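You operate a simulated robot arm through the tools that you are given. There is no shell and no other tool.

Carry out the task below with a simulated robot arm. There is one attempt and no reset: what you move stays moved.

JOB
Light the plain spool's bore with the hand lamp.
Fine: the yellow chock stays in; push the grey plug into the grey socket before you turn the grey switch on; afterwards stand the lamp back in the white cup and switch off. Set down upright: hand lamp. Where these are worked on the way, their far stop is far enough and under half their travel is too little: grey switch.
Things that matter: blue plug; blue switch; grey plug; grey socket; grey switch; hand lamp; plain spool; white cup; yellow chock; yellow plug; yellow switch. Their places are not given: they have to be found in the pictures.

The check looks at the end state, three seconds after you hand in, the way a careful person would. Anything else that was tipped, shoved, dropped, spilled or broken makes it a failure.

ROBOT AND FRAMES
A 6-joint arm with a two-finger gripper, fixed in place. Base frame: the origin is on the floor under the middle of its stand, x ahead of it, y to its left, z up. Lengths are in mm, angles in rad, forces in N, time in s.
With the tool pointing down near the work surface it reaches from about 140 to 700 mm from the base axis. Its first joint turns from -2.897 to 2.897 rad. Payload 1.57 kg.
The TCP is the grasp point between the finger pads, 21 mm short of the fingertips. In the tool frame z runs along the fingers and y along their closing line. The gripper opens to 70 mm; its body begins 50 mm behind the TCP.
Orientation is that of the tool frame in the base frame, as a unit quaternion [w, x, y, z]. With the fingers straight down and closing along the base's y, the tool's x points along the base's -x, its y along +y and its z along -z.

CONTROLS
- The arm moves only by the tool play_rows. Its argument "plan" is a list of rows, each a list of 3 entries, a list of its own where there are three numbers: the shift along the tool's x, y, z in units of 20 mm (1.0 is 20 mm), then the turn, a rotation vector about the tool's x, y, z in units of 8 degrees (1.0 is 8 degrees), then the closure, from 0 (fully open) to 1 (shut). In form: [[[x, y, z], [wx, wy, wz], gripper], ...]. A call has 1 to 20 rows; each row shifts and turns the commanded pose from where the row before left it, along the tool's axes as they then stand. A call with a number of a shift or a turn outside -1 to 1 is refused whole. A row lasts 0.2 s, in which the tool goes at most 50 mm and 0.15 rad; a call with a longer step from one row to the next is refused whole, and so is a gripper value outside its range. A pose out of reach is approached as far as the arm can. The call stops where the force on the tool passes 80 N (or 10 N more than at its start, if that is more) or the arm is blocked; 0.2 s more then pass. Each finger travels about 155.5 mm/s and halts on what it meets, pressing with about 22 N; the grip force reading is that of the motor and also rises with nothing between the fingers. The clock runs only during rows and for 0.2 s after the last one: add rows that do not move to give the fingers time. It gives the time, the measured TCP pose, the force on the tool (base axes), the opening and the grip force at its end, in the units of the frame above (readings bear some noise), with the torque about the TCP (base axes, N m) and any sound that the robot's microphone picked up, and new pictures: "show" is both (left out), scene, wrist or none.
- Cameras (640 x 400 px; columns grow to the right, rows downward): "scene" is fixed at [47.6, -648.2, 1263.7]; the picture's right is [0.74, -0.67, 0.00], its down [-0.27, -0.29, -0.92] and it looks along [0.62, 0.68, -0.39] (base axes); focal length 328 px, centre (320, 200). "wrist" rides on the gripper at [79, 4, -81] in the tool frame; the picture's right is [-0.05, 1.00, 0.00], its down [-0.67, -0.04, -0.74] and it looks along [-0.74, -0.04, 0.67] (tool axes); focal length 256 px, centre (320, 200).
- locate(camera, pixels): for up to 12 pixels [column, row] of the newest picture of that camera ("zoom" is the newest enlarged one), the place [x, y, z] in the base frame of the surface seen there, good to about 2 mm. No time passes.
- zoom(camera, box): a new picture of the part [left, top, right, bottom] of that camera's present view, enlarged. No time passes.
- sign_off(): hands the job in; it is judged then, once.

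Unless the task says otherwise, let go and move clear before handing in.

The tools are called by a JSON object that holds its "op" and its "data". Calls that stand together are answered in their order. play_rows: Moves the arm, as the interface text tells. Its arguments: {"type":"object","properties":{"plan":{"type":"array","items":{"type":"array"}},"show":{"type":"string","enum":["both","scene","wrist","none"]}},"required":["plan"]} The other tools are called the same way: locate (camera, pixels) gives the place of the surface under pixels of a picture; zoom (camera, box) takes an enlarged picture of a part of a camera's view; sign_off () hands the job in.

At the start:

```text
time_s: 0.0
position: [439.0, 41.2, 1047.8]
ee_rot: [0.0, 0.0, 1.0, 0.0]
ft_force: [0.8, 0.2, 0.5]
wrist_torque: [0.0, 0.0, 0.03]
grip_width: 70.3
grip_force: 0.0
```

scene: 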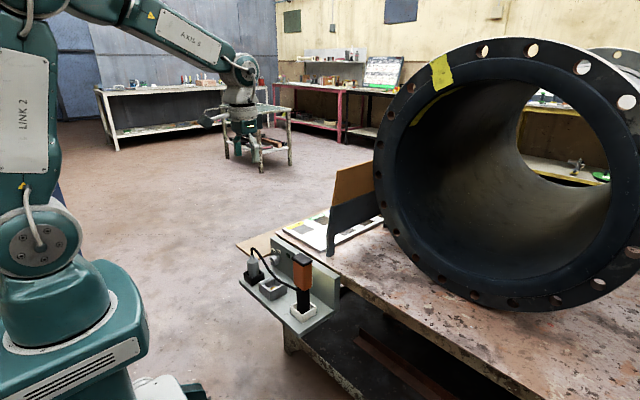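
wrist: 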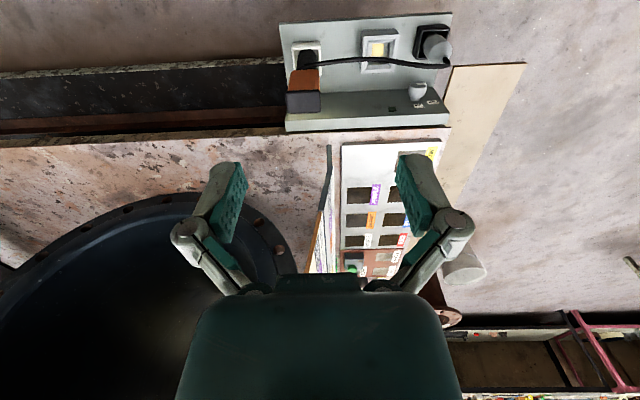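

The scene shows a big flanged pipe (the spool?) on a bench with a lamp-like orange/black object at (302,280) in a white cup on a grey shelf, and a panel of switches/sockets in the wrist view near (380,220). I'll zoom into both pictures for detail.

{"op": "zoom", "data": {"camera": "scene", "box": [220, 220, 380, 340]}}

{"op": "zoom", "data": {"camera": "wrist", "box": [270, 0, 480, 150]}}

{"op": "zoom", "data": {"camera": "wrist", "box": [310, 130, 490, 290]}}

{"op": "zoom", "data": {"camera": "scene", "box": [340, 20, 640, 320]}}

```text
3.33 times, centred on (300, 280) of scene
```

zoom: 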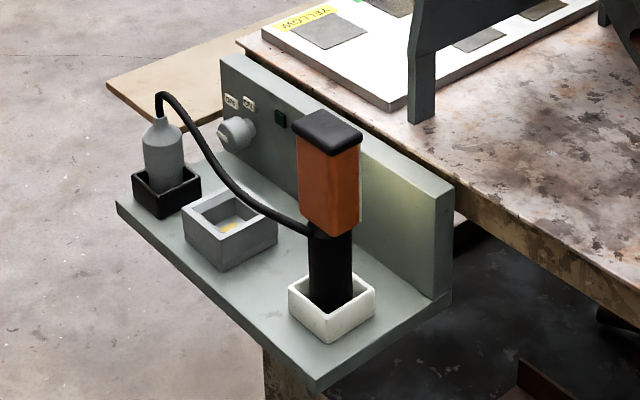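

```text
2.67 times, centred on (375, 75) of wrist
```

zoom: 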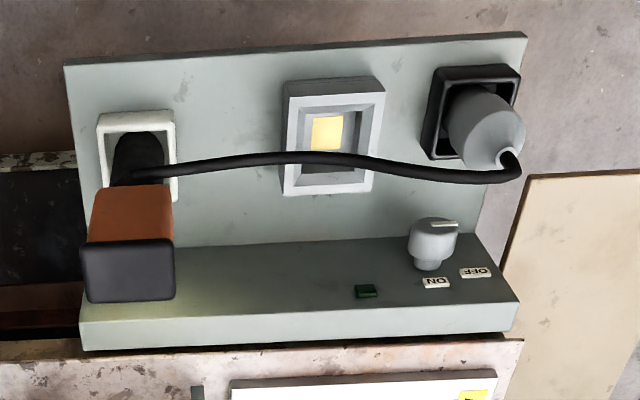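

```text
2.50 times, centred on (400, 210) of wrist
```

zoom: 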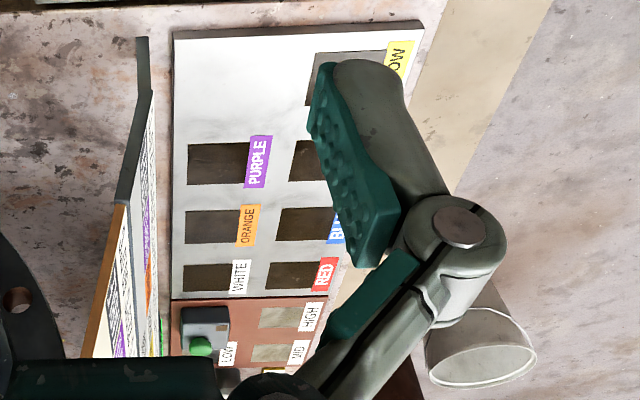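

```text
1.33 times, centred on (490, 170) of scene
```

zoom: 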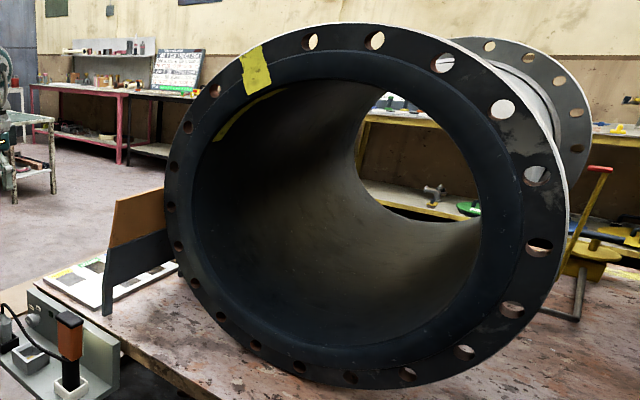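

The board with coloured labels, a dark console, the lamp stand and one taped spool (yellow tape at scene (441,70)) plus a second spool behind at (615,60) are visible. I'll measure several places before moving.

{"op": "locate", "data": {"camera": "scene", "pixels": [[302, 256], [302, 300], [253, 272], [270, 289], [277, 253], [290, 252], [318, 318], [240, 280], [441, 70], [500, 295], [500, 200], [615, 60]]}}

{"op": "locate", "data": {"camera": "wrist", "pixels": [[303, 103], [378, 50], [435, 45], [418, 90], [365, 195], [328, 200], [432, 153], [465, 265], [385, 262], [290, 20], [450, 120], [150, 250]]}}

{"op": "zoom", "data": {"camera": "scene", "box": [540, 20, 640, 120]}}

{"op": "zoom", "data": {"camera": "scene", "box": [500, 60, 640, 200]}}

```text
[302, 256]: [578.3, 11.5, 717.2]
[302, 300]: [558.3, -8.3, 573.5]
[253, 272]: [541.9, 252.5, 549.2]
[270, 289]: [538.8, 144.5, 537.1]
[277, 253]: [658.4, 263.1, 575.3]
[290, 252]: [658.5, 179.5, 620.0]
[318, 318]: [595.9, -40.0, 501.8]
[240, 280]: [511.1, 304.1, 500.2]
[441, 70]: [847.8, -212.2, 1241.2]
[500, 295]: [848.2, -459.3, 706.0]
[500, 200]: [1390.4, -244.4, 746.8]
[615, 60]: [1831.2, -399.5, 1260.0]
```

```text
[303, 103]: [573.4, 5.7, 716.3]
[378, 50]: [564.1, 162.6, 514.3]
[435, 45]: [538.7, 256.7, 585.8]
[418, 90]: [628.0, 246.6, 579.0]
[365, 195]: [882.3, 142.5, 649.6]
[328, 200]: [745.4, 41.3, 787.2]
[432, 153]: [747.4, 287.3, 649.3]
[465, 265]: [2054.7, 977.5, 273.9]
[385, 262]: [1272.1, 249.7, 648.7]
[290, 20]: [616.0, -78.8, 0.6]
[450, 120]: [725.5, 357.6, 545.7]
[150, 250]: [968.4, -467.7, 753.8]
```

```text
4.00 times, centred on (590, 70) of scene
```

zoom: 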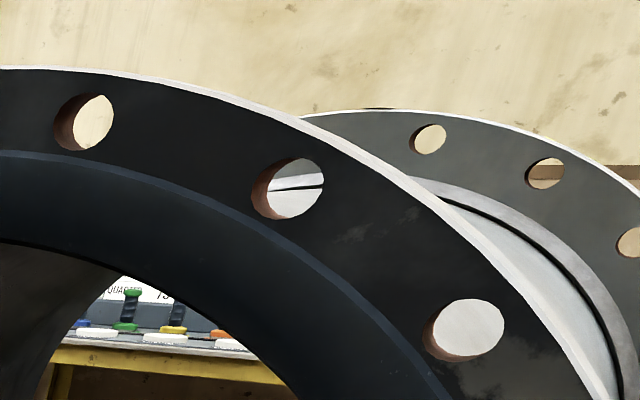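

```text
2.86 times, centred on (570, 130) of scene
```

zoom: 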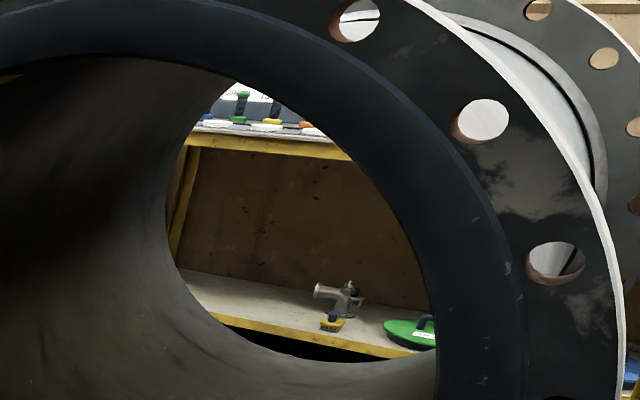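

The lamp stands at about [575, 0] on a grey stand, the big spool's front flange is near x=848, and the switch knob is at about [628,247,579]. I need to find out what else surrounds the arm, so I'll turn the wrist in place to look left first.

{"op": "play_rows", "data": {"plan": [[[0, 0, 0], [0, 0, -1], 0], [[0, 0, 0], [0, 0, -1], 0], [[0, 0, 0], [0, 0, -1], 0], [[0, 0, 0], [0, 0, -1], 0], [[0, 0, 0], [0, 0, -1], 0], [[0, 0, 0], [0, 0, -1], 0], [[0, 0, 0], [0, 0, -1], 0], [[0, 0, 0], [0, 0, -1], 0]], "show": "both"}}

```text
time_s: 1.8
position: [439.7, 42.0, 1048.9]
ee_rot: [-0.001, -0.531, 0.848, -0.001]
ft_force: [-0.5, -0.2, -0.7]
wrist_torque: [-0.01, -0.01, 0.0]
grip_width: 70.1
grip_force: 0.1
```

scene: 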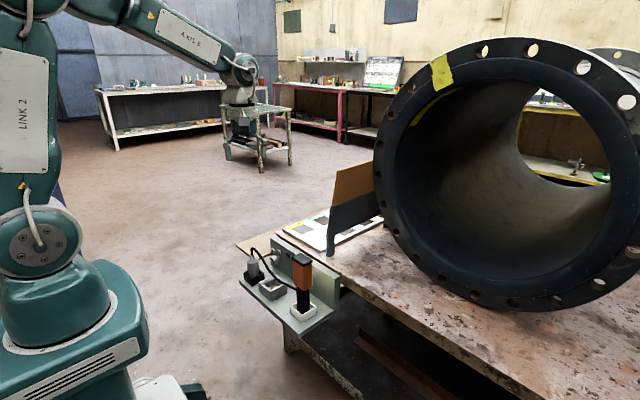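
wrist: 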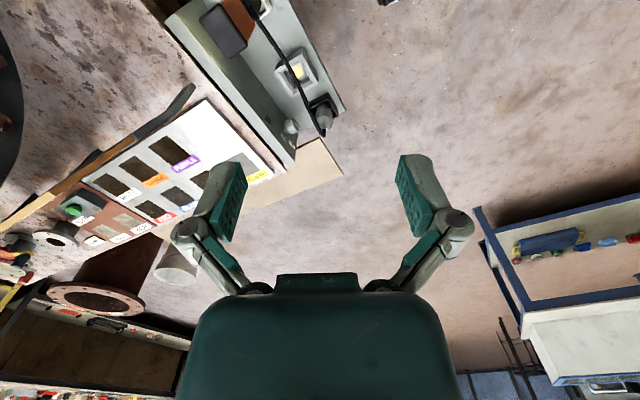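

The wrist view now shows the board, a blue-edged far table at (570,240) and nothing else close on the left. I'll keep turning left to see the rest.

{"op": "play_rows", "data": {"plan": [[[0, 0, 0], [0, 0, -1], 0], [[0, 0, 0], [0, 0, -1], 0], [[0, 0, 0], [0, 0, -1], 0], [[0, 0, 0], [0, 0, -1], 0], [[0, 0, 0], [0, 0, -1], 0], [[0, 0, 0], [0, 0, -1], 0], [[0, 0, 0], [0, 0, -1], 0]], "show": "wrist"}}

{"op": "zoom", "data": {"camera": "wrist", "box": [0, 0, 640, 400]}}

```text
time_s: 3.4
position: [441.1, 40.7, 1049.0]
ee_rot: [0.001, 0.866, -0.499, 0.0]
ft_force: [0.7, 0.2, 0.8]
wrist_torque: [-0.01, -0.01, 0.01]
grip_width: 69.9
grip_force: 0.0
```

wrist: 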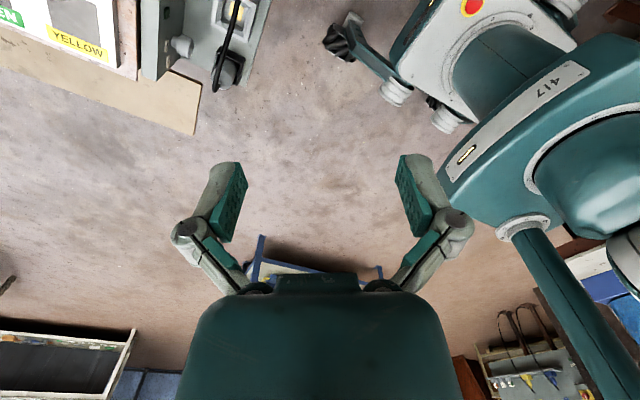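

```text
1.00 times, centred on (320, 200) of wrist (not enlarged: the box is as wide or as high as the picture)
```

zoom: 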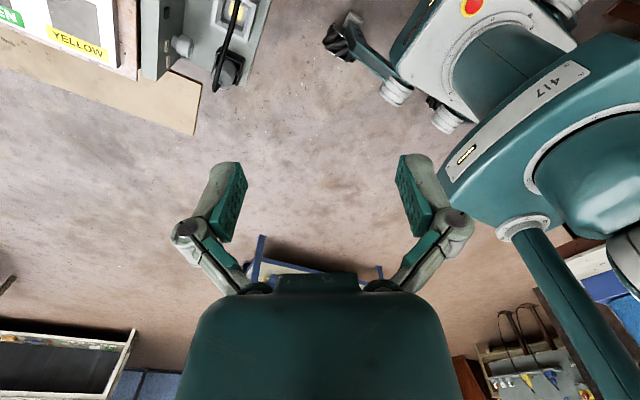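

The left side has only floor and the arm's own base. Now I'll turn back and look to the right (negative y).

{"op": "play_rows", "data": {"plan": [[[0, 0, 0], [0, 0, 1], 0], [[0, 0, 0], [0, 0, 1], 0], [[0, 0, 0], [0, 0, 1], 0], [[0, 0, 0], [0, 0, 1], 0], [[0, 0, 0], [0, 0, 1], 0], [[0, 0, 0], [0, 0, 1], 0], [[0, 0, 0], [0, 0, 1], 0], [[0, 0, 0], [0, 0, 1], 0], [[0, 0, 0], [0, 0, 1], 0], [[0, 0, 0], [0, 0, 1], 0], [[0, 0, 0], [0, 0, 1], 0], [[0, 0, 0], [0, 0, 1], 0], [[0, 0, 0], [0, 0, 1], 0], [[0, 0, 0], [0, 0, 1], 0], [[0, 0, 0], [0, 0, 1], 0]], "show": "none"}}

{"op": "play_rows", "data": {"plan": [[[0, 0, 0], [0, 0, 1], 0], [[0, 0, 0], [0, 0, 1], 0], [[0, 0, 0], [0, 0, 1], 0], [[0, 0, 0], [0, 0, 1], 0], [[0, 0, 0], [0, 0, 1], 0], [[0, 0, 0], [0, 0, 1], 0], [[0, 0, 0], [0, 0, 1], 0], [[0, 0, 0], [0, 0, 1], 0]], "show": "wrist"}}

```text
time_s: 6.6
position: [441.1, 41.8, 1049.8]
ee_rot: [0.001, 0.002, 1.0, 0.0]
ft_force: [0.7, -0.4, -0.4]
wrist_torque: [-0.02, 0.0, -0.04]
grip_width: 69.8
grip_force: 0.0
```

```text
time_s: 8.4
position: [439.5, 41.4, 1049.5]
ee_rot: [-0.001, 0.531, 0.848, -0.001]
ft_force: [0.2, 0.2, 0.4]
wrist_torque: [-0.02, 0.01, -0.01]
grip_width: 70.0
grip_force: 0.0
```

wrist: 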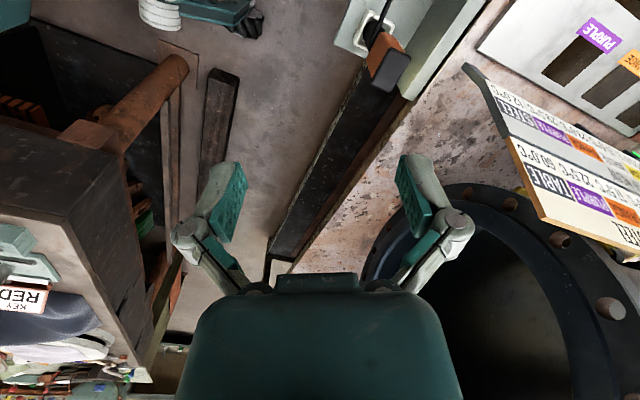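

The wrist view shows more clutter to the right (a dark cabinet at (60,200), a "KEY RED" sign at (20,298)). I'll keep turning right to see more and zoom in.

{"op": "zoom", "data": {"camera": "wrist", "box": [0, 0, 300, 400]}}

{"op": "zoom", "data": {"camera": "wrist", "box": [440, 0, 640, 260]}}

{"op": "locate", "data": {"camera": "wrist", "pixels": [[60, 180], [20, 298], [160, 75], [215, 120], [200, 15], [335, 150], [540, 180], [500, 110], [60, 350]]}}

{"op": "play_rows", "data": {"plan": [[[0, 0, 0], [0, 0, 1], 0], [[0, 0, 0], [0, 0, 1], 0], [[0, 0, 0], [0, 0, 1], 0], [[0, 0, 0], [0, 0, 1], 0], [[0, 0, 0], [0, 0, 1], 0], [[0, 0, 0], [0, 0, 1], 0], [[0, 0, 0], [0, 0, 1], 0]], "show": "wrist"}}

```text
1.00 times, centred on (150, 200) of wrist (not enlarged: the box is as wide or as high as the picture)
```

zoom: 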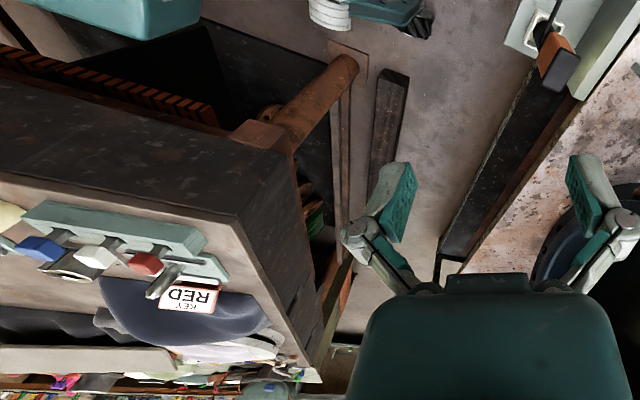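

```text
1.54 times, centred on (540, 130) of wrist
```

zoom: 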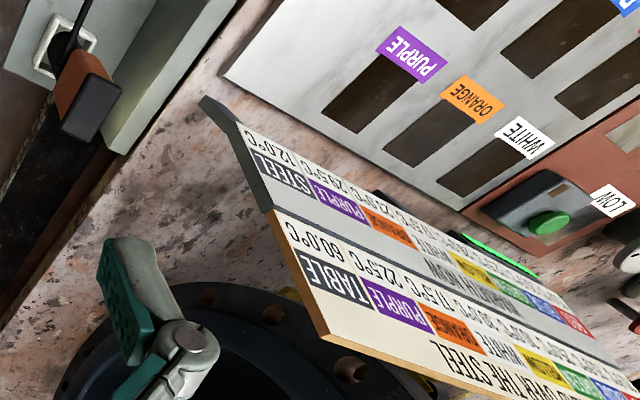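

```text
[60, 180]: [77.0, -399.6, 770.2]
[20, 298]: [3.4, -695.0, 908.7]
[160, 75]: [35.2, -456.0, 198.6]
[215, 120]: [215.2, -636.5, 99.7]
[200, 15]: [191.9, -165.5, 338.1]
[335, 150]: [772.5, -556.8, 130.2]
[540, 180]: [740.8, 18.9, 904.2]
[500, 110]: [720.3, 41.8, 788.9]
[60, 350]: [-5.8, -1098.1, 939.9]
```

```text
time_s: 10.0
position: [441.2, 41.3, 1049.3]
ee_rot: [0.0, 0.866, 0.499, -0.001]
ft_force: [-0.2, 0.5, 0.8]
wrist_torque: [-0.02, 0.02, 0.01]
grip_width: 70.0
grip_force: 0.0
```

wrist: 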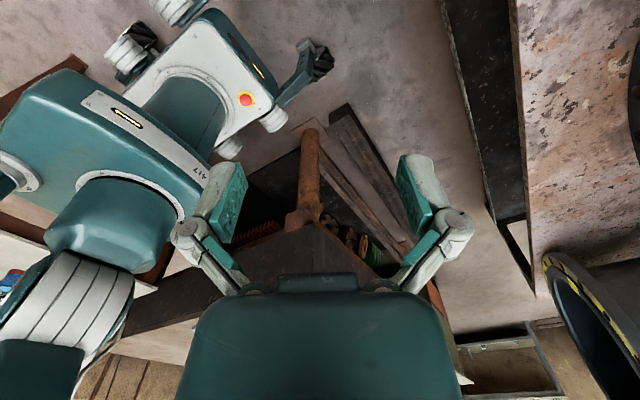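

There's another bench on the right-back and a second ring with yellow/black hazard tape at (600,310). I'll turn back a bit and pitch the camera up to view that side.

{"op": "zoom", "data": {"camera": "wrist", "box": [440, 200, 640, 400]}}

{"op": "play_rows", "data": {"plan": [[[0, 0, 0], [0, 0, -1], 0], [[0, 0, 0], [0, 0, -1], 0], [[0, 0, 0], [0, 0, -1], 0], [[0, 0, 0], [0, 0, -1], 0], [[0, 0, 0], [0, -1, 0], 0], [[0, 0, 0], [0, -1, 0], 0], [[0, 0, 0], [0, -1, 0], 0], [[0, 0, 0], [0, -1, 0], 0]], "show": "wrist"}}

```text
2.00 times, centred on (540, 300) of wrist
```

zoom: 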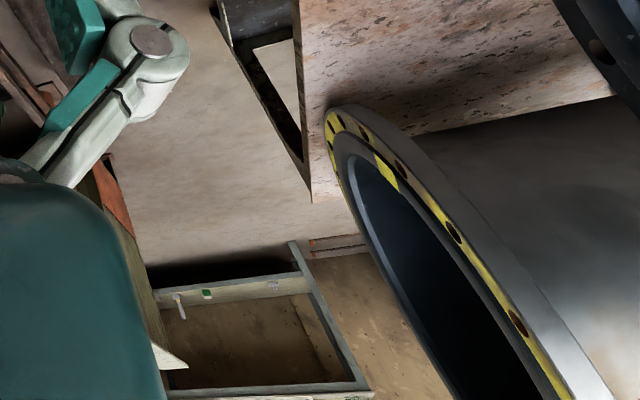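

```text
time_s: 11.8
position: [440.8, 41.4, 1050.0]
ee_rot: [0.2, 0.667, 0.691, -0.193]
ft_force: [-0.1, 0.7, 0.7]
wrist_torque: [-0.03, -0.01, 0.02]
grip_width: 69.8
grip_force: 0.1
```

wrist: 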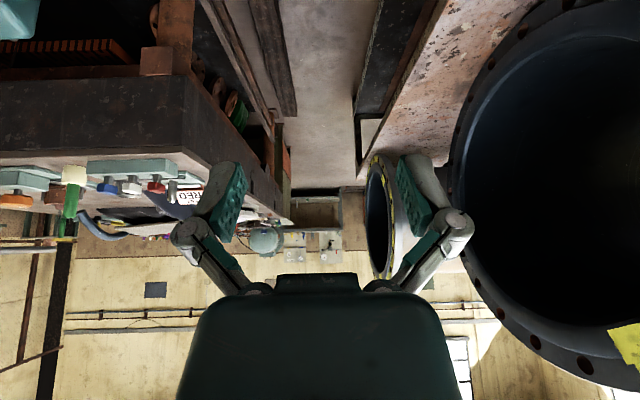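

Two spools lie on the bench: the near dark one and a farther one with yellow hazard marks on its flange. I'll return to the straight-down pose, then zoom to check for smaller spool-like parts on the bench.

{"op": "zoom", "data": {"camera": "wrist", "box": [300, 100, 640, 400]}}

{"op": "locate", "data": {"camera": "wrist", "pixels": [[372, 170], [378, 265], [450, 180], [560, 30], [560, 380], [630, 340], [75, 180], [190, 110], [290, 220], [440, 60], [390, 40]]}}

{"op": "play_rows", "data": {"plan": [[[0, 0, 0], [0, 1, 0], 0], [[0, 0, 0], [0, 1, 0], 0], [[0, 0, 0], [0, 1, 0], 0], [[0, 0, 0], [0, 1, 0], 0], [[0, 0, 0], [0, 0, -1], 0], [[0, 0, 0], [0, 0, -1], 0], [[0, 0, 0], [0, 0, -1], 0], [[0, 0, 0], [0, 0, -1], 0], [[0, 0, 0], [0, 0, -1], 0], [[0, 0, 0], [0, 0, -1], 0], [[0, 0, 0], [0, -1, 0], 0], [[0, 0, 0], [0, -1, 0], 0], [[0, 0, 0], [0, -1, 0], 0]], "show": "wrist"}}

```text
1.33 times, centred on (470, 250) of wrist
```

zoom: 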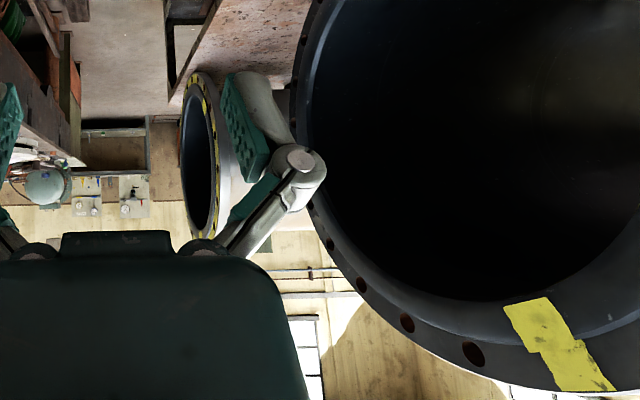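

```text
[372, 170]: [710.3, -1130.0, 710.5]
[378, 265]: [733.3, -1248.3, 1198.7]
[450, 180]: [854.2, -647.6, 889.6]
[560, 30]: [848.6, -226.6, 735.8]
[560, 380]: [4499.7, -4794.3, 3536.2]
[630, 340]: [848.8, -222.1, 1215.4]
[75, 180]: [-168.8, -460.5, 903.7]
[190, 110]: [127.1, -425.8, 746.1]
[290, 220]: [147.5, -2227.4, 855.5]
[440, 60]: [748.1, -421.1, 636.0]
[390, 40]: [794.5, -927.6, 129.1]
```

```text
time_s: 14.6
position: [439.8, 41.3, 1049.9]
ee_rot: [0.196, 0.334, 0.919, -0.071]
ft_force: [0.5, -0.8, 0.7]
wrist_torque: [0.0, 0.0, -0.01]
grip_width: 70.2
grip_force: 0.0
```

wrist: 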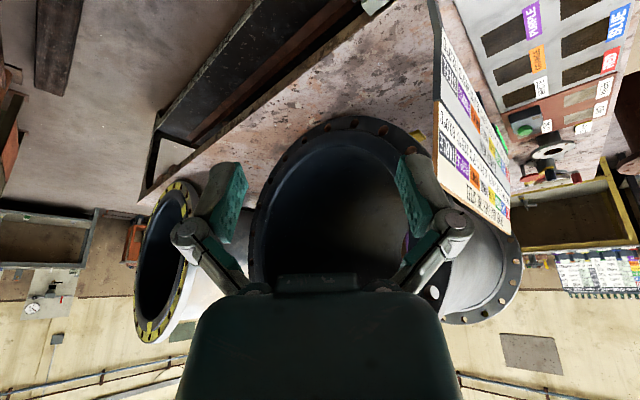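

The last view shows both big spools and, beyond the board, a small flanged metal part at (545,155). I'll zoom in on those.

{"op": "zoom", "data": {"camera": "wrist", "box": [480, 0, 640, 100]}}

{"op": "zoom", "data": {"camera": "wrist", "box": [480, 90, 640, 300]}}

{"op": "zoom", "data": {"camera": "wrist", "box": [120, 100, 540, 360]}}

{"op": "locate", "data": {"camera": "wrist", "pixels": [[545, 155], [522, 130], [420, 135], [355, 120], [250, 215], [160, 320], [590, 210], [590, 150], [490, 290], [155, 190]]}}

```text
4.00 times, centred on (560, 50) of wrist
```

zoom: 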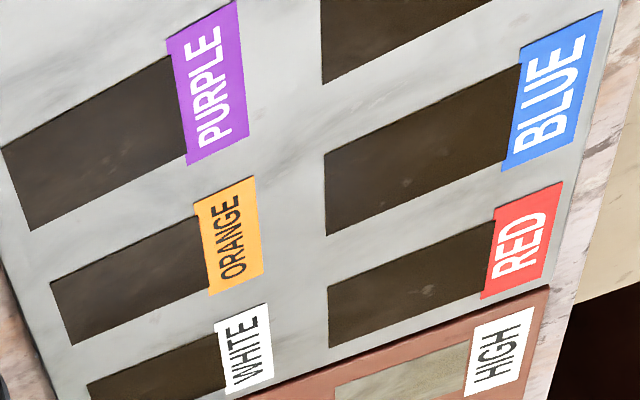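

```text
1.90 times, centred on (560, 195) of wrist
```

zoom: 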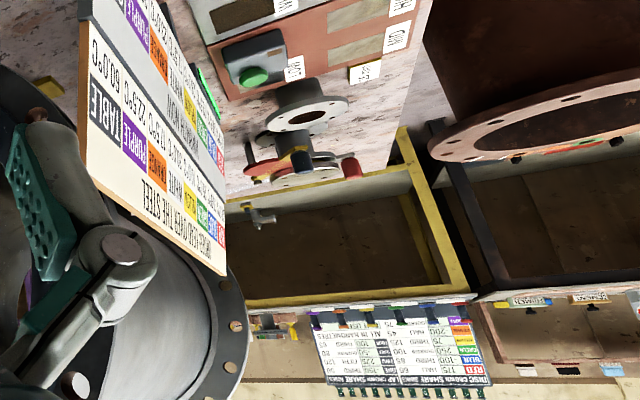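

```text
1.52 times, centred on (330, 230) of wrist
```

zoom: 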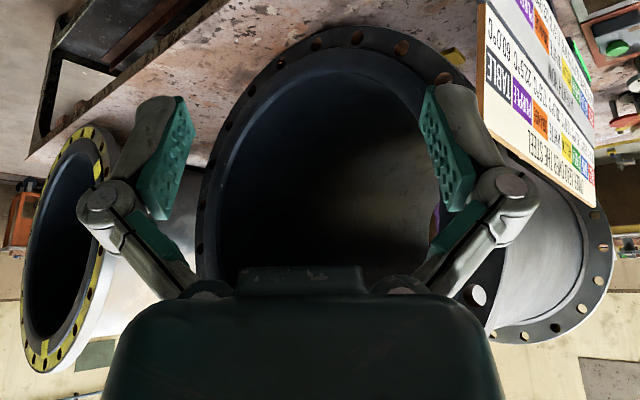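

```text
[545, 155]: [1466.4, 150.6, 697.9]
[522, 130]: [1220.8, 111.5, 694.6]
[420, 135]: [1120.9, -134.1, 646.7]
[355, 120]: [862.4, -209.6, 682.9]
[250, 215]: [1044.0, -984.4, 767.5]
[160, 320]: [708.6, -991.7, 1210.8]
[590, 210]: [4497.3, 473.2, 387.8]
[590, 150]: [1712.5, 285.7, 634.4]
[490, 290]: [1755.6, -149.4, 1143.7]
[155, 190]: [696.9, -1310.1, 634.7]
```

Everything beyond x≈850 is out of reach; what might be in reach is the right-back bench near (127,-426,746). I'll level the tool, move to y≈-210 and look back-right at that bench.

{"op": "play_rows", "data": {"plan": [[[0, 0, 0], [0, 1, 0], 0], [[0, 0, 0], [0, 1, 0], 0], [[0, 0, 0], [0, 1, 0], 0], [[-0.8, -0.96, 0], [0, 0, 0], 0], [[-0.8, -0.96, 0], [0, 0, 0], 0], [[-0.8, -0.96, 0], [0, 0, 0], 0], [[-0.8, -0.96, 0], [0, 0, 0], 0], [[-0.8, -0.96, 0], [0, 0, 0], 0], [[-0.8, -0.96, 0], [0, 0, 0], 0], [[-0.8, -0.96, 0], [0, 0, 0], 0], [[-0.8, -0.96, 0], [0, 0, 0], 0], [[0, 0, 0], [0, 0, 1], 0], [[0, 0, 0], [0, 0, 1], 0], [[0, 0, 0], [0, 0, 1], 0], [[0, 0, 0], [0, 0, 1], 0], [[0, 0, 0], [0, 0, 1], 0], [[0, 0, 0], [0, 0, 1], 0], [[0, 0, 0], [0, 0, 1], 0]], "show": "both"}}

```text
time_s: 18.4
position: [439.4, -158.7, 1049.8]
ee_rot: [0.0, 0.744, 0.668, 0.0]
ft_force: [0.1, 0.3, -0.2]
wrist_torque: [-0.03, 0.0, -0.04]
grip_width: 70.0
grip_force: 0.0
```

scene: 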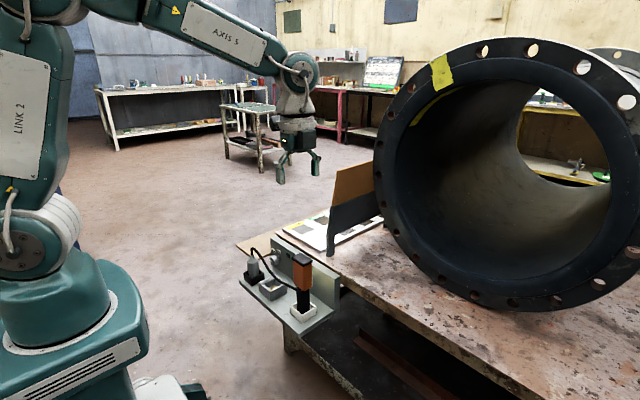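
wrist: 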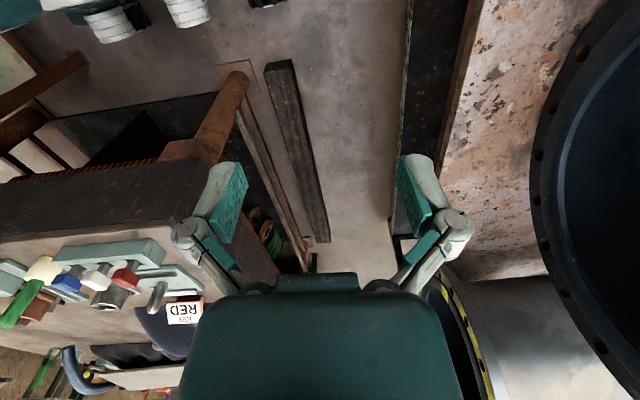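

The back-right bench carries a teal rack with coloured blocks at (80,275). I'll zoom in there and measure it.

{"op": "zoom", "data": {"camera": "wrist", "box": [0, 200, 220, 400]}}

{"op": "locate", "data": {"camera": "wrist", "pixels": [[120, 255], [15, 310], [45, 270], [66, 284], [95, 280], [125, 280], [185, 310], [75, 375], [100, 230], [158, 295]]}}

{"op": "play_rows", "data": {"plan": [[[0, 0, 0], [0, 0, 1], 0], [[0, 0, 0], [0, 0, 1], 0], [[0, 0, 0], [0, 0, 1], 0], [[0, 0, 0], [0, 0, 1], 0]], "show": "wrist"}}

```text
2.00 times, centred on (110, 300) of wrist
```

zoom: 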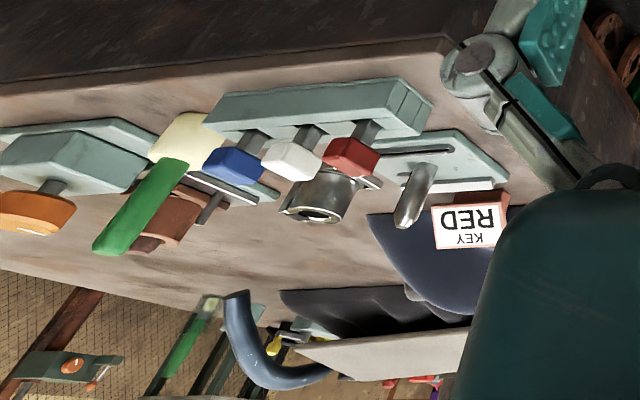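

```text
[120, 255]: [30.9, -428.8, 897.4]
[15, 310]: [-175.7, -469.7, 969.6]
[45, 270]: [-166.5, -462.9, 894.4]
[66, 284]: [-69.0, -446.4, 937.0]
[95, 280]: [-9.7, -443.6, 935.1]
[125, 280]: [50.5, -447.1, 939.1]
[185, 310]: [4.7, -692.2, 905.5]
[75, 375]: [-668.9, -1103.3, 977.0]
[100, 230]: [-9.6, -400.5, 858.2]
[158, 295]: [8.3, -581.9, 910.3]
```

```text
time_s: 19.4
position: [439.4, -160.1, 1047.5]
ee_rot: [-0.001, 0.899, 0.437, 0.0]
ft_force: [-0.4, 0.6, 0.5]
wrist_torque: [0.01, 0.02, 0.01]
grip_width: 70.1
grip_force: 0.0
```

wrist: 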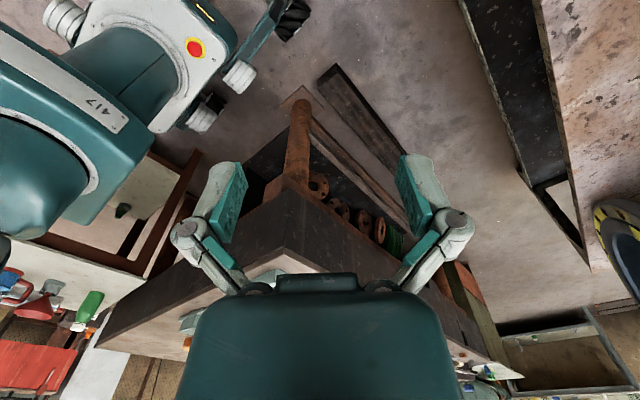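

The right-back bench seems to belong to other jobs, but blue/yellow plugs and switches must be somewhere, so I'll rise and move nearer to get an overhead view of that bench.

{"op": "play_rows", "data": {"plan": [[[-0.9, -0.6, -0.8], [0, 0, 0], 0], [[-0.9, -0.6, -0.8], [0, 0, 0], 0], [[-0.9, -0.6, -0.8], [0, 0, 0], 0], [[-0.9, -0.6, -0.8], [0, 0, 0], 0], [[-0.9, -0.6, -0.8], [0, 0, 0], 0], [[-0.9, -0.6, -0.8], [0, 0, 0], 0], [[-0.9, -0.6, -0.8], [0, 0, 0], 0], [[0, 0, 0], [0, 0, -1], 0], [[0, 0, 0], [0, 0, -1], 0], [[0, 0, 0], [0, 0, -1], 0]], "show": "both"}}

```text
time_s: 21.6
position: [296.9, -207.1, 1162.5]
ee_rot: [0.0, 0.788, 0.616, 0.0]
ft_force: [0.6, -0.5, 0.0]
wrist_torque: [0.0, 0.0, 0.0]
grip_width: 69.9
grip_force: 0.1
```

scene: 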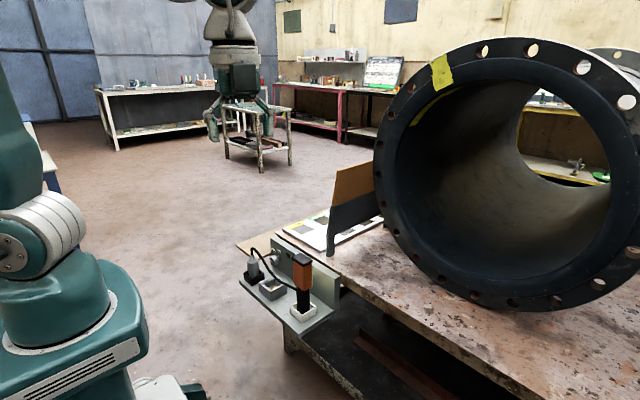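
wrist: 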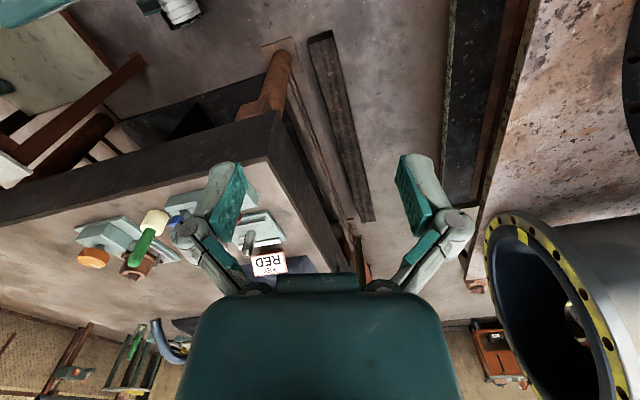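

There's something inside the hazard-flanged spool at (580,320) and an orange unit beyond at (500,350). Zooming in on them and on the bench.

{"op": "zoom", "data": {"camera": "wrist", "box": [450, 200, 640, 400]}}

{"op": "zoom", "data": {"camera": "wrist", "box": [60, 180, 340, 300]}}

{"op": "locate", "data": {"camera": "wrist", "pixels": [[575, 320], [500, 355], [270, 262], [150, 235], [260, 235], [180, 215], [475, 285], [520, 350]]}}

```text
2.00 times, centred on (545, 300) of wrist
```

zoom: 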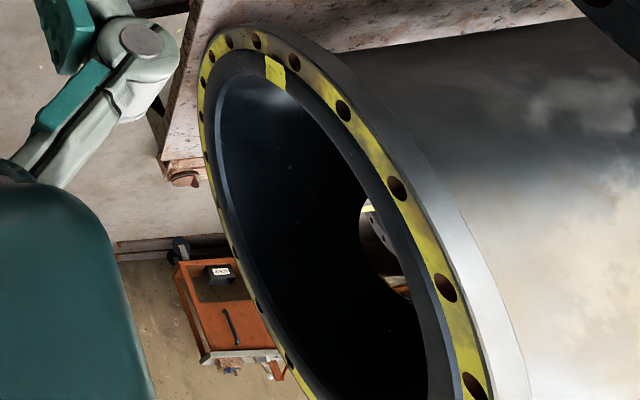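

```text
2.29 times, centred on (200, 240) of wrist
```

zoom: 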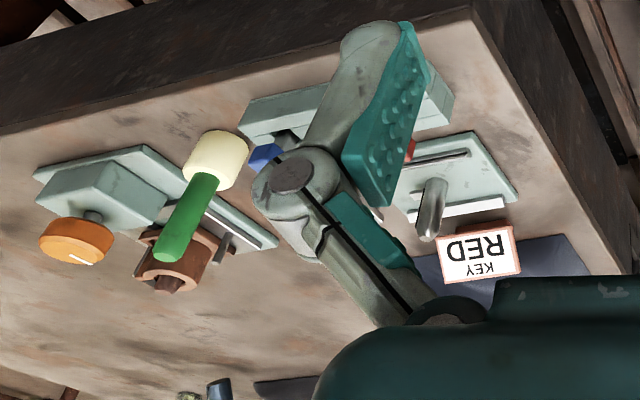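

```text
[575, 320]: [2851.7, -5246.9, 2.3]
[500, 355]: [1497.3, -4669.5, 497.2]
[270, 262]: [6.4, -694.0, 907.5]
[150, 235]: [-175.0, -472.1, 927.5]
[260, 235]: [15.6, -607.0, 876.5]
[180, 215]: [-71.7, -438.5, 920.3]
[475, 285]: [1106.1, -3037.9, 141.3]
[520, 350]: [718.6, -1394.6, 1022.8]
```

That bench holds only unrelated parts (dial, mallet, key switch). I'll swing back to the front and then look over the left side, where a blue-edged table was seen.

{"op": "play_rows", "data": {"plan": [[[0, 0, 0], [0, 0, -1], 0], [[0, 0, 0], [0, 0, -1], 0], [[0, 0, 0], [0, 0, -1], 0], [[0, 0, 0], [0, 0, -1], 0], [[0, 0, 0], [0, 0, -1], 0], [[0, 0, 0], [0, 0, -1], 0], [[0, 0, 0], [0, 0, -1], 0], [[0, 0, 0], [0, 0, -1], 0], [[0, 0, 0], [0, 0, -1], 0], [[0, 0, 0], [0, 0, -1], 0], [[0, 0, 0], [0, 0, -1], 0], [[0, 0, 0], [0, 0, -1], 0], [[0, 0, 0], [0, 0, -1], 0], [[-1, 1, 0], [0, 0, 0], 0], [[-1, 1, 0], [0, 0, 0], 0], [[-1, 1, 0], [0, 0, 0], 0], [[-1, 1, 0], [0, 0, 0], 0], [[-1, 1, 0], [0, 0, 0], 0], [[0, 1, 0], [0, 0, 0], 0], [[0, 1, 0], [0, 0, 0], 0]], "show": "wrist"}}

{"op": "play_rows", "data": {"plan": [[[0, 1, 0], [0, 0, 0], 0], [[0, 1, 0], [0, 0, 0], 0], [[0, 1, 0], [0, 0, 0], 0], [[0, 1, 0], [0, 0, 0], 0], [[0, 1, 0], [0, 0, 0], 0], [[0, 1, 0], [0, 0, 0], 0], [[0, 1, 0], [0, 0, 0], 0], [[0, 1, 0], [0, 0, 0], 0], [[0, 1, 0], [0, 0, -1], 0], [[0, 1, 0], [0, 0, -1], 0], [[0, 0, 0], [0, 0, -1], 0], [[0, 0, 0], [0, 0, -1], 0], [[0, 0, 0], [0, 0, -1], 0], [[0, 0, 0], [0, 0, -1], 0], [[0, 0, 0], [0, 0, -1], 0], [[0, 0, 0], [0, 0, -1], 0], [[0, 0, 0], [0, 0, -1], 0], [[0, 0, 0], [0, 0, -1], 0], [[0, 0, 0], [0, 0, -1], 0], [[0, 0, 0], [0, 0, -1], 0]], "show": "wrist"}}

```text
time_s: 25.8
position: [395.6, -65.7, 1162.2]
ee_rot: [0.0, 0.0, 1.0, 0.0]
ft_force: [-0.5, 0.4, 0.2]
wrist_torque: [0.03, -0.01, 0.01]
grip_width: 70.0
grip_force: 0.1
```

wrist: 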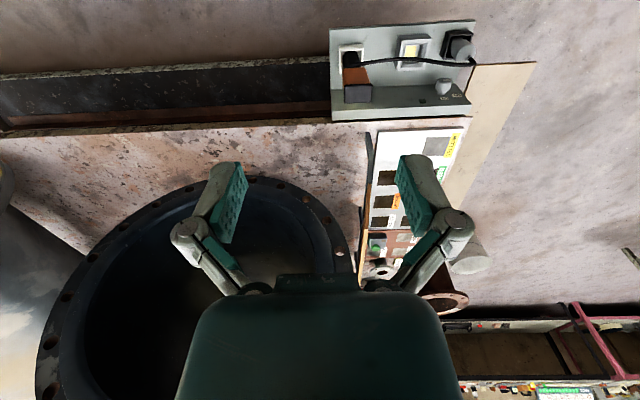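

```text
time_s: 30.0
position: [392.8, 134.5, 1162.2]
ee_rot: [0.001, 0.744, -0.668, 0.001]
ft_force: [0.0, -0.4, -0.3]
wrist_torque: [0.01, -0.02, -0.01]
grip_width: 70.1
grip_force: 0.0
```

wrist: 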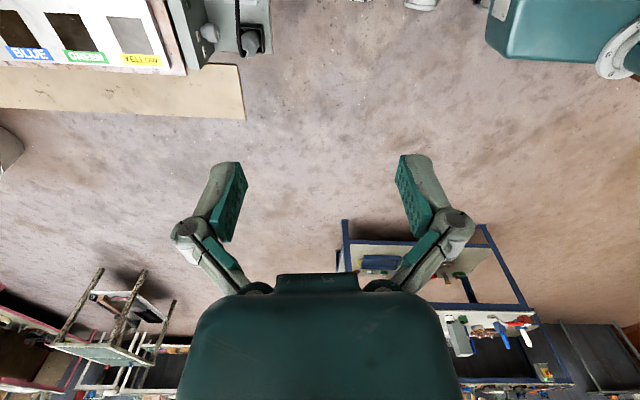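

The left is open floor with a far blue bench at (440,290). I'll measure how far it is, zoom in, and turn further to look behind.

{"op": "locate", "data": {"camera": "wrist", "pixels": [[380, 262], [460, 335], [500, 330], [370, 225], [100, 350], [150, 320]]}}

{"op": "zoom", "data": {"camera": "wrist", "box": [330, 210, 640, 400]}}

{"op": "play_rows", "data": {"plan": [[[0, 0, 0], [0, 0, -1], 0], [[0, 0, 0], [0, 0, -1], 0], [[0, 0, 0], [0, 0, -1], 0], [[0, 0, 0], [0, 0, -1], 0], [[0, 0, 0], [0, 0, -1], 0], [[0, 0, 0], [0, 0, -1], 0]], "show": "wrist"}}

```text
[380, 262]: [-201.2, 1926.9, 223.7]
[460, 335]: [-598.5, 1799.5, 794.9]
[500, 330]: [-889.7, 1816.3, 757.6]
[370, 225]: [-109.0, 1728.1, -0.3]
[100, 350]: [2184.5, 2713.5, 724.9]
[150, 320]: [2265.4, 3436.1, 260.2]
```

```text
2.06 times, centred on (485, 305) of wrist
```

zoom: 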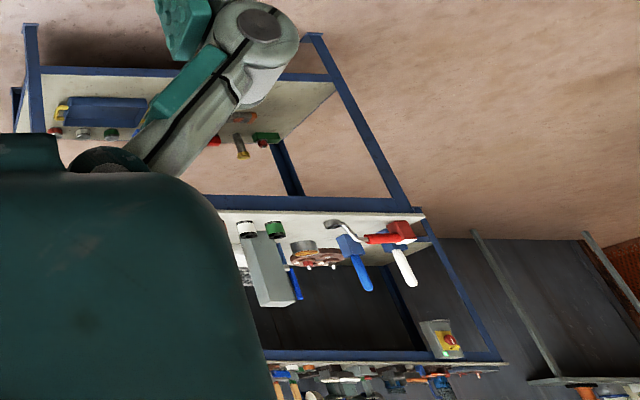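

```text
time_s: 31.4
position: [393.1, 134.2, 1160.9]
ee_rot: [0.001, 0.952, -0.307, 0.0]
ft_force: [-0.1, -1.3, 0.3]
wrist_torque: [-0.01, 0.04, 0.0]
grip_width: 70.2
grip_force: 0.1
```

wrist: 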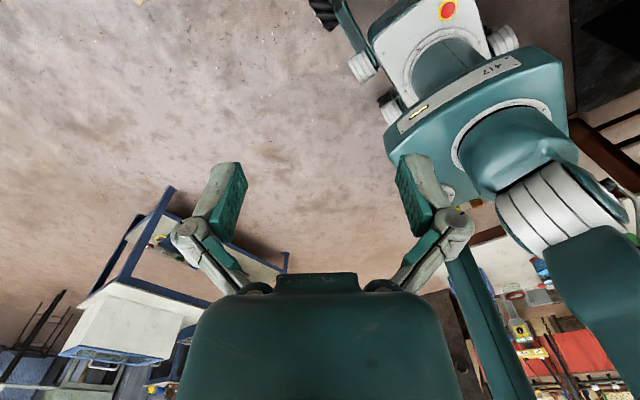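

Behind the robot there is another bench with coloured items at (530,310). I'll zoom in and measure it.

{"op": "zoom", "data": {"camera": "wrist", "box": [460, 220, 640, 400]}}

{"op": "locate", "data": {"camera": "wrist", "pixels": [[500, 270], [520, 325], [545, 265], [590, 350], [140, 310], [630, 140]]}}

```text
2.22 times, centred on (550, 310) of wrist
```

zoom: 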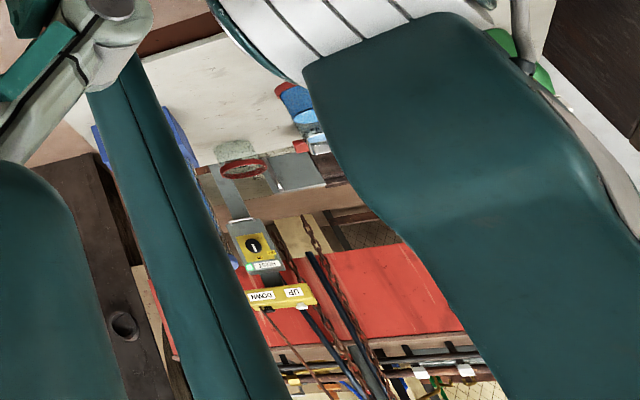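

```text
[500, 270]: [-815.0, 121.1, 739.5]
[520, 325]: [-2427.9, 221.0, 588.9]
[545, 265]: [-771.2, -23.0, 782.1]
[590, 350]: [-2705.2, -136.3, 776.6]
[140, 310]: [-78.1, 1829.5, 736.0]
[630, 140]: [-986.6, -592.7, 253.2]
```

Behind are only unrelated far benches, so the work is the grey stand and the near spool. I'll turn the wrist back and lower to see the stand close up.

{"op": "play_rows", "data": {"plan": [[[0, 0, 0], [0, 0, 1], 0], [[0, 0, 0], [0, 0, 1], 0], [[0, 0, 0], [0, 0, 1], 0], [[0, 0, 0], [0, 0, 1], 0], [[0, 0, 0], [0, 0, 1], 0], [[0, 0, 0], [0, 0, 1], 0], [[0, 0, 0], [0, 0, 1], 0], [[0, 0, 0], [0, 0, 1], 0], [[0, 0, 0], [0, 0, 1], 0], [[0, 0, 0], [0, 0, 1], 0], [[0, 0, 0], [0, 0, 1], 0], [[0, 0, 0], [0, 0, 1], 0], [[0, 0, 0], [0, 0, 1], 0], [[0, 0, 0], [0, 0, 1], 0], [[0, 0, 0], [0, 0, 1], 0], [[0, 0, 0], [0, 0, 1], 0], [[0, 0, 0], [0, 0, 1], 0], [[0, 0, 0], [0, 0, 1], 0]], "show": "none"}}

{"op": "play_rows", "data": {"plan": [[[0, 0, 1], [0, 0, 0], 0], [[0, 0, 1], [0, 0, 0], 0], [[0, 0, 1], [0, 0, 0], 0], [[0, 0, 1], [0, 0, 0], 0], [[0, 0, 1], [0, 0, 0], 0], [[0, 0, 1], [0, 0, 0], 0], [[0, 0, 1], [0, 0, 0], 0], [[0, 0, 1], [0, 0, 0], 0], [[0, 0, 1], [0, 0, 0], 0], [[0, 0, 1], [0, 0, 0], 0], [[0, 0, 1], [0, 0, 0], 0], [[0, 0, 1], [0, 0, 0], 0], [[0, 0, 1], [0, 0, 0], 0], [[0, 0, 1], [0, 0, 0], 0]], "show": "both"}}

```text
time_s: 35.2
position: [392.2, 134.9, 1161.7]
ee_rot: [0.0, 0.002, 1.0, -0.001]
ft_force: [-0.5, -0.2, 0.3]
wrist_torque: [-0.01, 0.0, 0.01]
grip_width: 70.0
grip_force: 0.0
```

```text
time_s: 38.2
position: [393.0, 132.9, 882.0]
ee_rot: [0.0, 0.0, 1.0, -0.001]
ft_force: [-0.2, -0.3, -0.3]
wrist_torque: [0.0, 0.02, 0.0]
grip_width: 69.8
grip_force: 0.1
```

scene: 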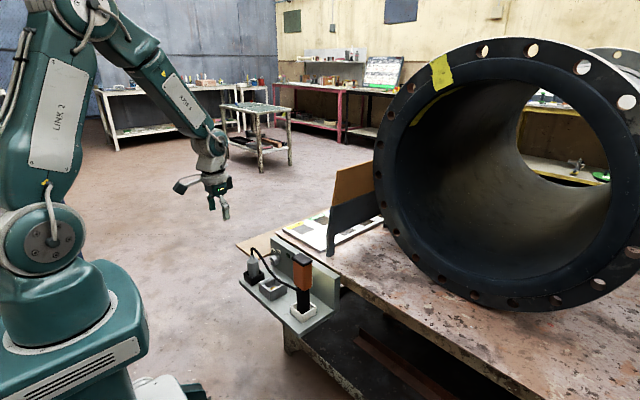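
wrist: 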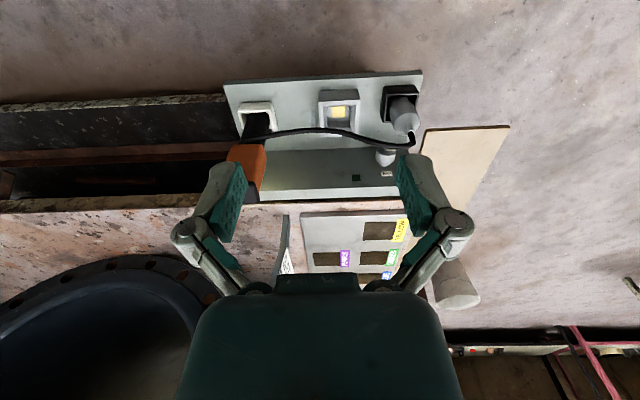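

The stand is now better centred: cup (255,115), socket (340,105), plug holder (403,105), knob (385,157). Zooming in on them.

{"op": "zoom", "data": {"camera": "wrist", "box": [220, 60, 430, 210]}}

{"op": "zoom", "data": {"camera": "wrist", "box": [350, 70, 430, 200]}}

{"op": "zoom", "data": {"camera": "scene", "box": [235, 235, 315, 310]}}

```text
2.67 times, centred on (325, 135) of wrist
```

zoom: 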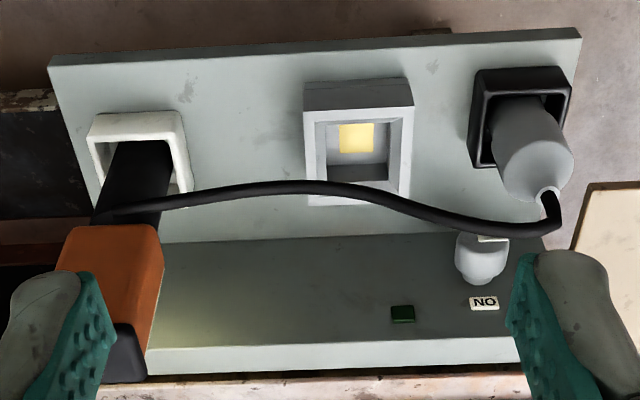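

```text
3.08 times, centred on (390, 135) of wrist
```

zoom: 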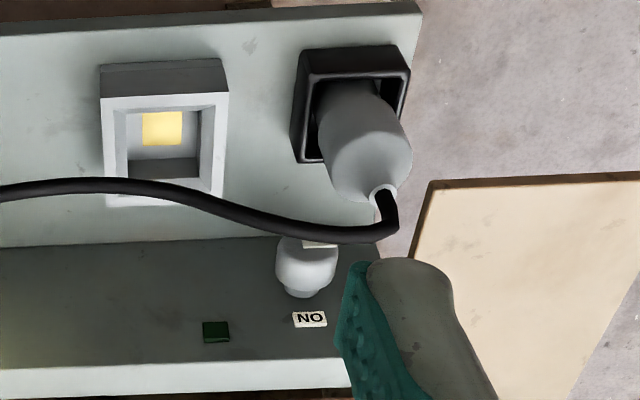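

```text
5.33 times, centred on (275, 272) of scene
```

zoom: 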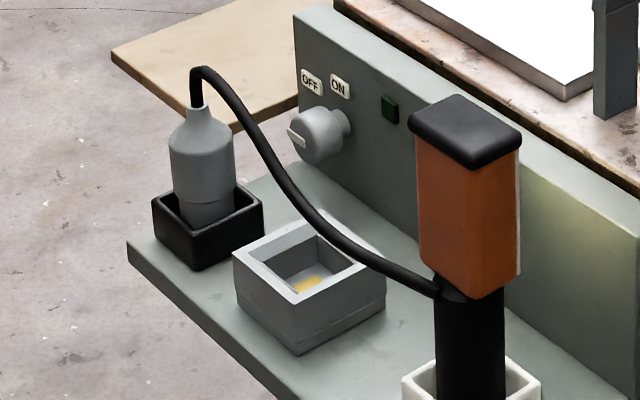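

The zoom shows the plug upright in the black box, grey socket open upward, knob with pointer toward OFF on the wall, and the lamp's lens apparently on its +x side. I'll measure the key features in this zoom.

{"op": "locate", "data": {"camera": "zoom", "pixels": [[205, 108], [172, 150], [234, 150], [205, 180], [298, 138], [320, 125], [345, 120], [312, 78], [340, 87], [390, 108], [196, 75], [208, 225]]}}

{"op": "locate", "data": {"camera": "zoom", "pixels": [[270, 260], [300, 290], [345, 270], [310, 235], [310, 285], [236, 265], [385, 275], [300, 350], [315, 210], [155, 205], [205, 230], [262, 190]]}}

{"op": "locate", "data": {"camera": "zoom", "pixels": [[412, 120], [458, 97], [520, 140], [478, 165], [420, 150], [480, 180], [515, 165], [420, 260], [475, 295], [515, 275], [470, 340], [440, 288]]}}

```text
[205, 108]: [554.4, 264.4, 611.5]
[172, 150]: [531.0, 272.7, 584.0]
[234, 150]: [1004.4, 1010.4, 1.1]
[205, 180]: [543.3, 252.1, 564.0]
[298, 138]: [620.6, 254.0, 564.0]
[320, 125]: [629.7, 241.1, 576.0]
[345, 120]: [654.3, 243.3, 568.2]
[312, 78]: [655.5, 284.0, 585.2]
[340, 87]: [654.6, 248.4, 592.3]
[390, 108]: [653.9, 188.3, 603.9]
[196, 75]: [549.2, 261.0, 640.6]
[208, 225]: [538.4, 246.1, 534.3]
```

```text
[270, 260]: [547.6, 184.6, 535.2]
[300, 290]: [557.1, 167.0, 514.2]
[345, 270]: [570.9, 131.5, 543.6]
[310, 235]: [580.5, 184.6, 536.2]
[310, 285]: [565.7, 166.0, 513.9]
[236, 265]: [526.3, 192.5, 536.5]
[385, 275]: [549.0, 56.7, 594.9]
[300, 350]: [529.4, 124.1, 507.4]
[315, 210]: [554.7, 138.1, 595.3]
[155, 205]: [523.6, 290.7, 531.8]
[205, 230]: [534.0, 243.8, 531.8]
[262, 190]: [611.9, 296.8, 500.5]
```

```text
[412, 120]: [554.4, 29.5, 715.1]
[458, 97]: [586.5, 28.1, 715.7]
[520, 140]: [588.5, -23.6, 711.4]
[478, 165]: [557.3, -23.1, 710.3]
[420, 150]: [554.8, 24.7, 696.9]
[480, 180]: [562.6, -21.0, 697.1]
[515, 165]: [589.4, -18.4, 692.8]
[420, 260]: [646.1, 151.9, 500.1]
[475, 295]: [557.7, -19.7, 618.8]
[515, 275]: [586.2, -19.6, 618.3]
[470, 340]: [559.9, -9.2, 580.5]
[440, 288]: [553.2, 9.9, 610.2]
```

Lamp head measures about x 555–589, y −23–29, top z≈715; plug axis near (553,268), socket centre near (555,161). I'll move over the stand and pitch the camera straight down for an accurate top view.

{"op": "play_rows", "data": {"plan": [[[-0.9, 0.4, 0.6], [0, 0, 0], 0], [[-0.9, 0.4, 0.6], [0, 0, 0], 0], [[-0.9, 0.4, 0.6], [0, 0, 0], 0], [[-0.9, 0.4, 0.6], [0, 0, 0], 0], [[-0.9, 0.4, 0.6], [0, 0, 0], 0], [[-0.9, 0.4, 0.6], [0, 0, 0], 0], [[-0.9, 0.4, 0.6], [0, 0, 0], 0], [[0, 0, 0], [0, 1, 0], 0], [[0, 0, 0], [0, 1, 0], 0], [[0, 0, 0], [0, 1, 0], 0], [[0, 0, 0], [0, 1, 0], 0], [[0, 0, 0], [0, 1, 0], 0], [[0, 0, 0], [0, 1, 0], 0]], "show": "both"}}

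```text
time_s: 41.0
position: [519.8, 188.8, 797.6]
ee_rot: [-0.408, -0.001, 0.913, -0.001]
ft_force: [0.8, 0.7, 0.0]
wrist_torque: [0.01, 0.01, 0.03]
grip_width: 70.3
grip_force: 0.0
```

scene: 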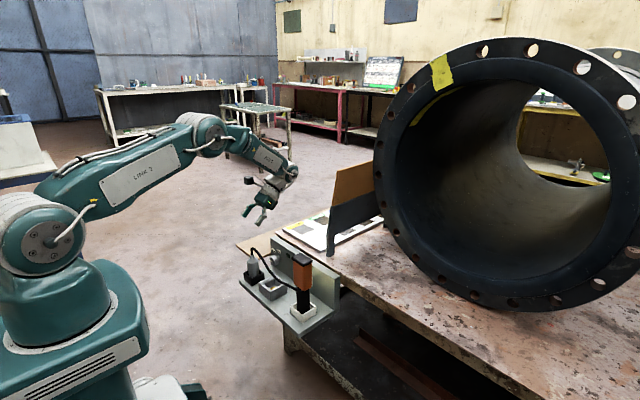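
wrist: 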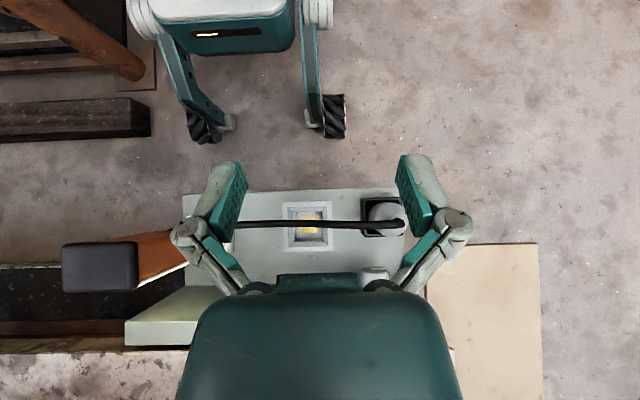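

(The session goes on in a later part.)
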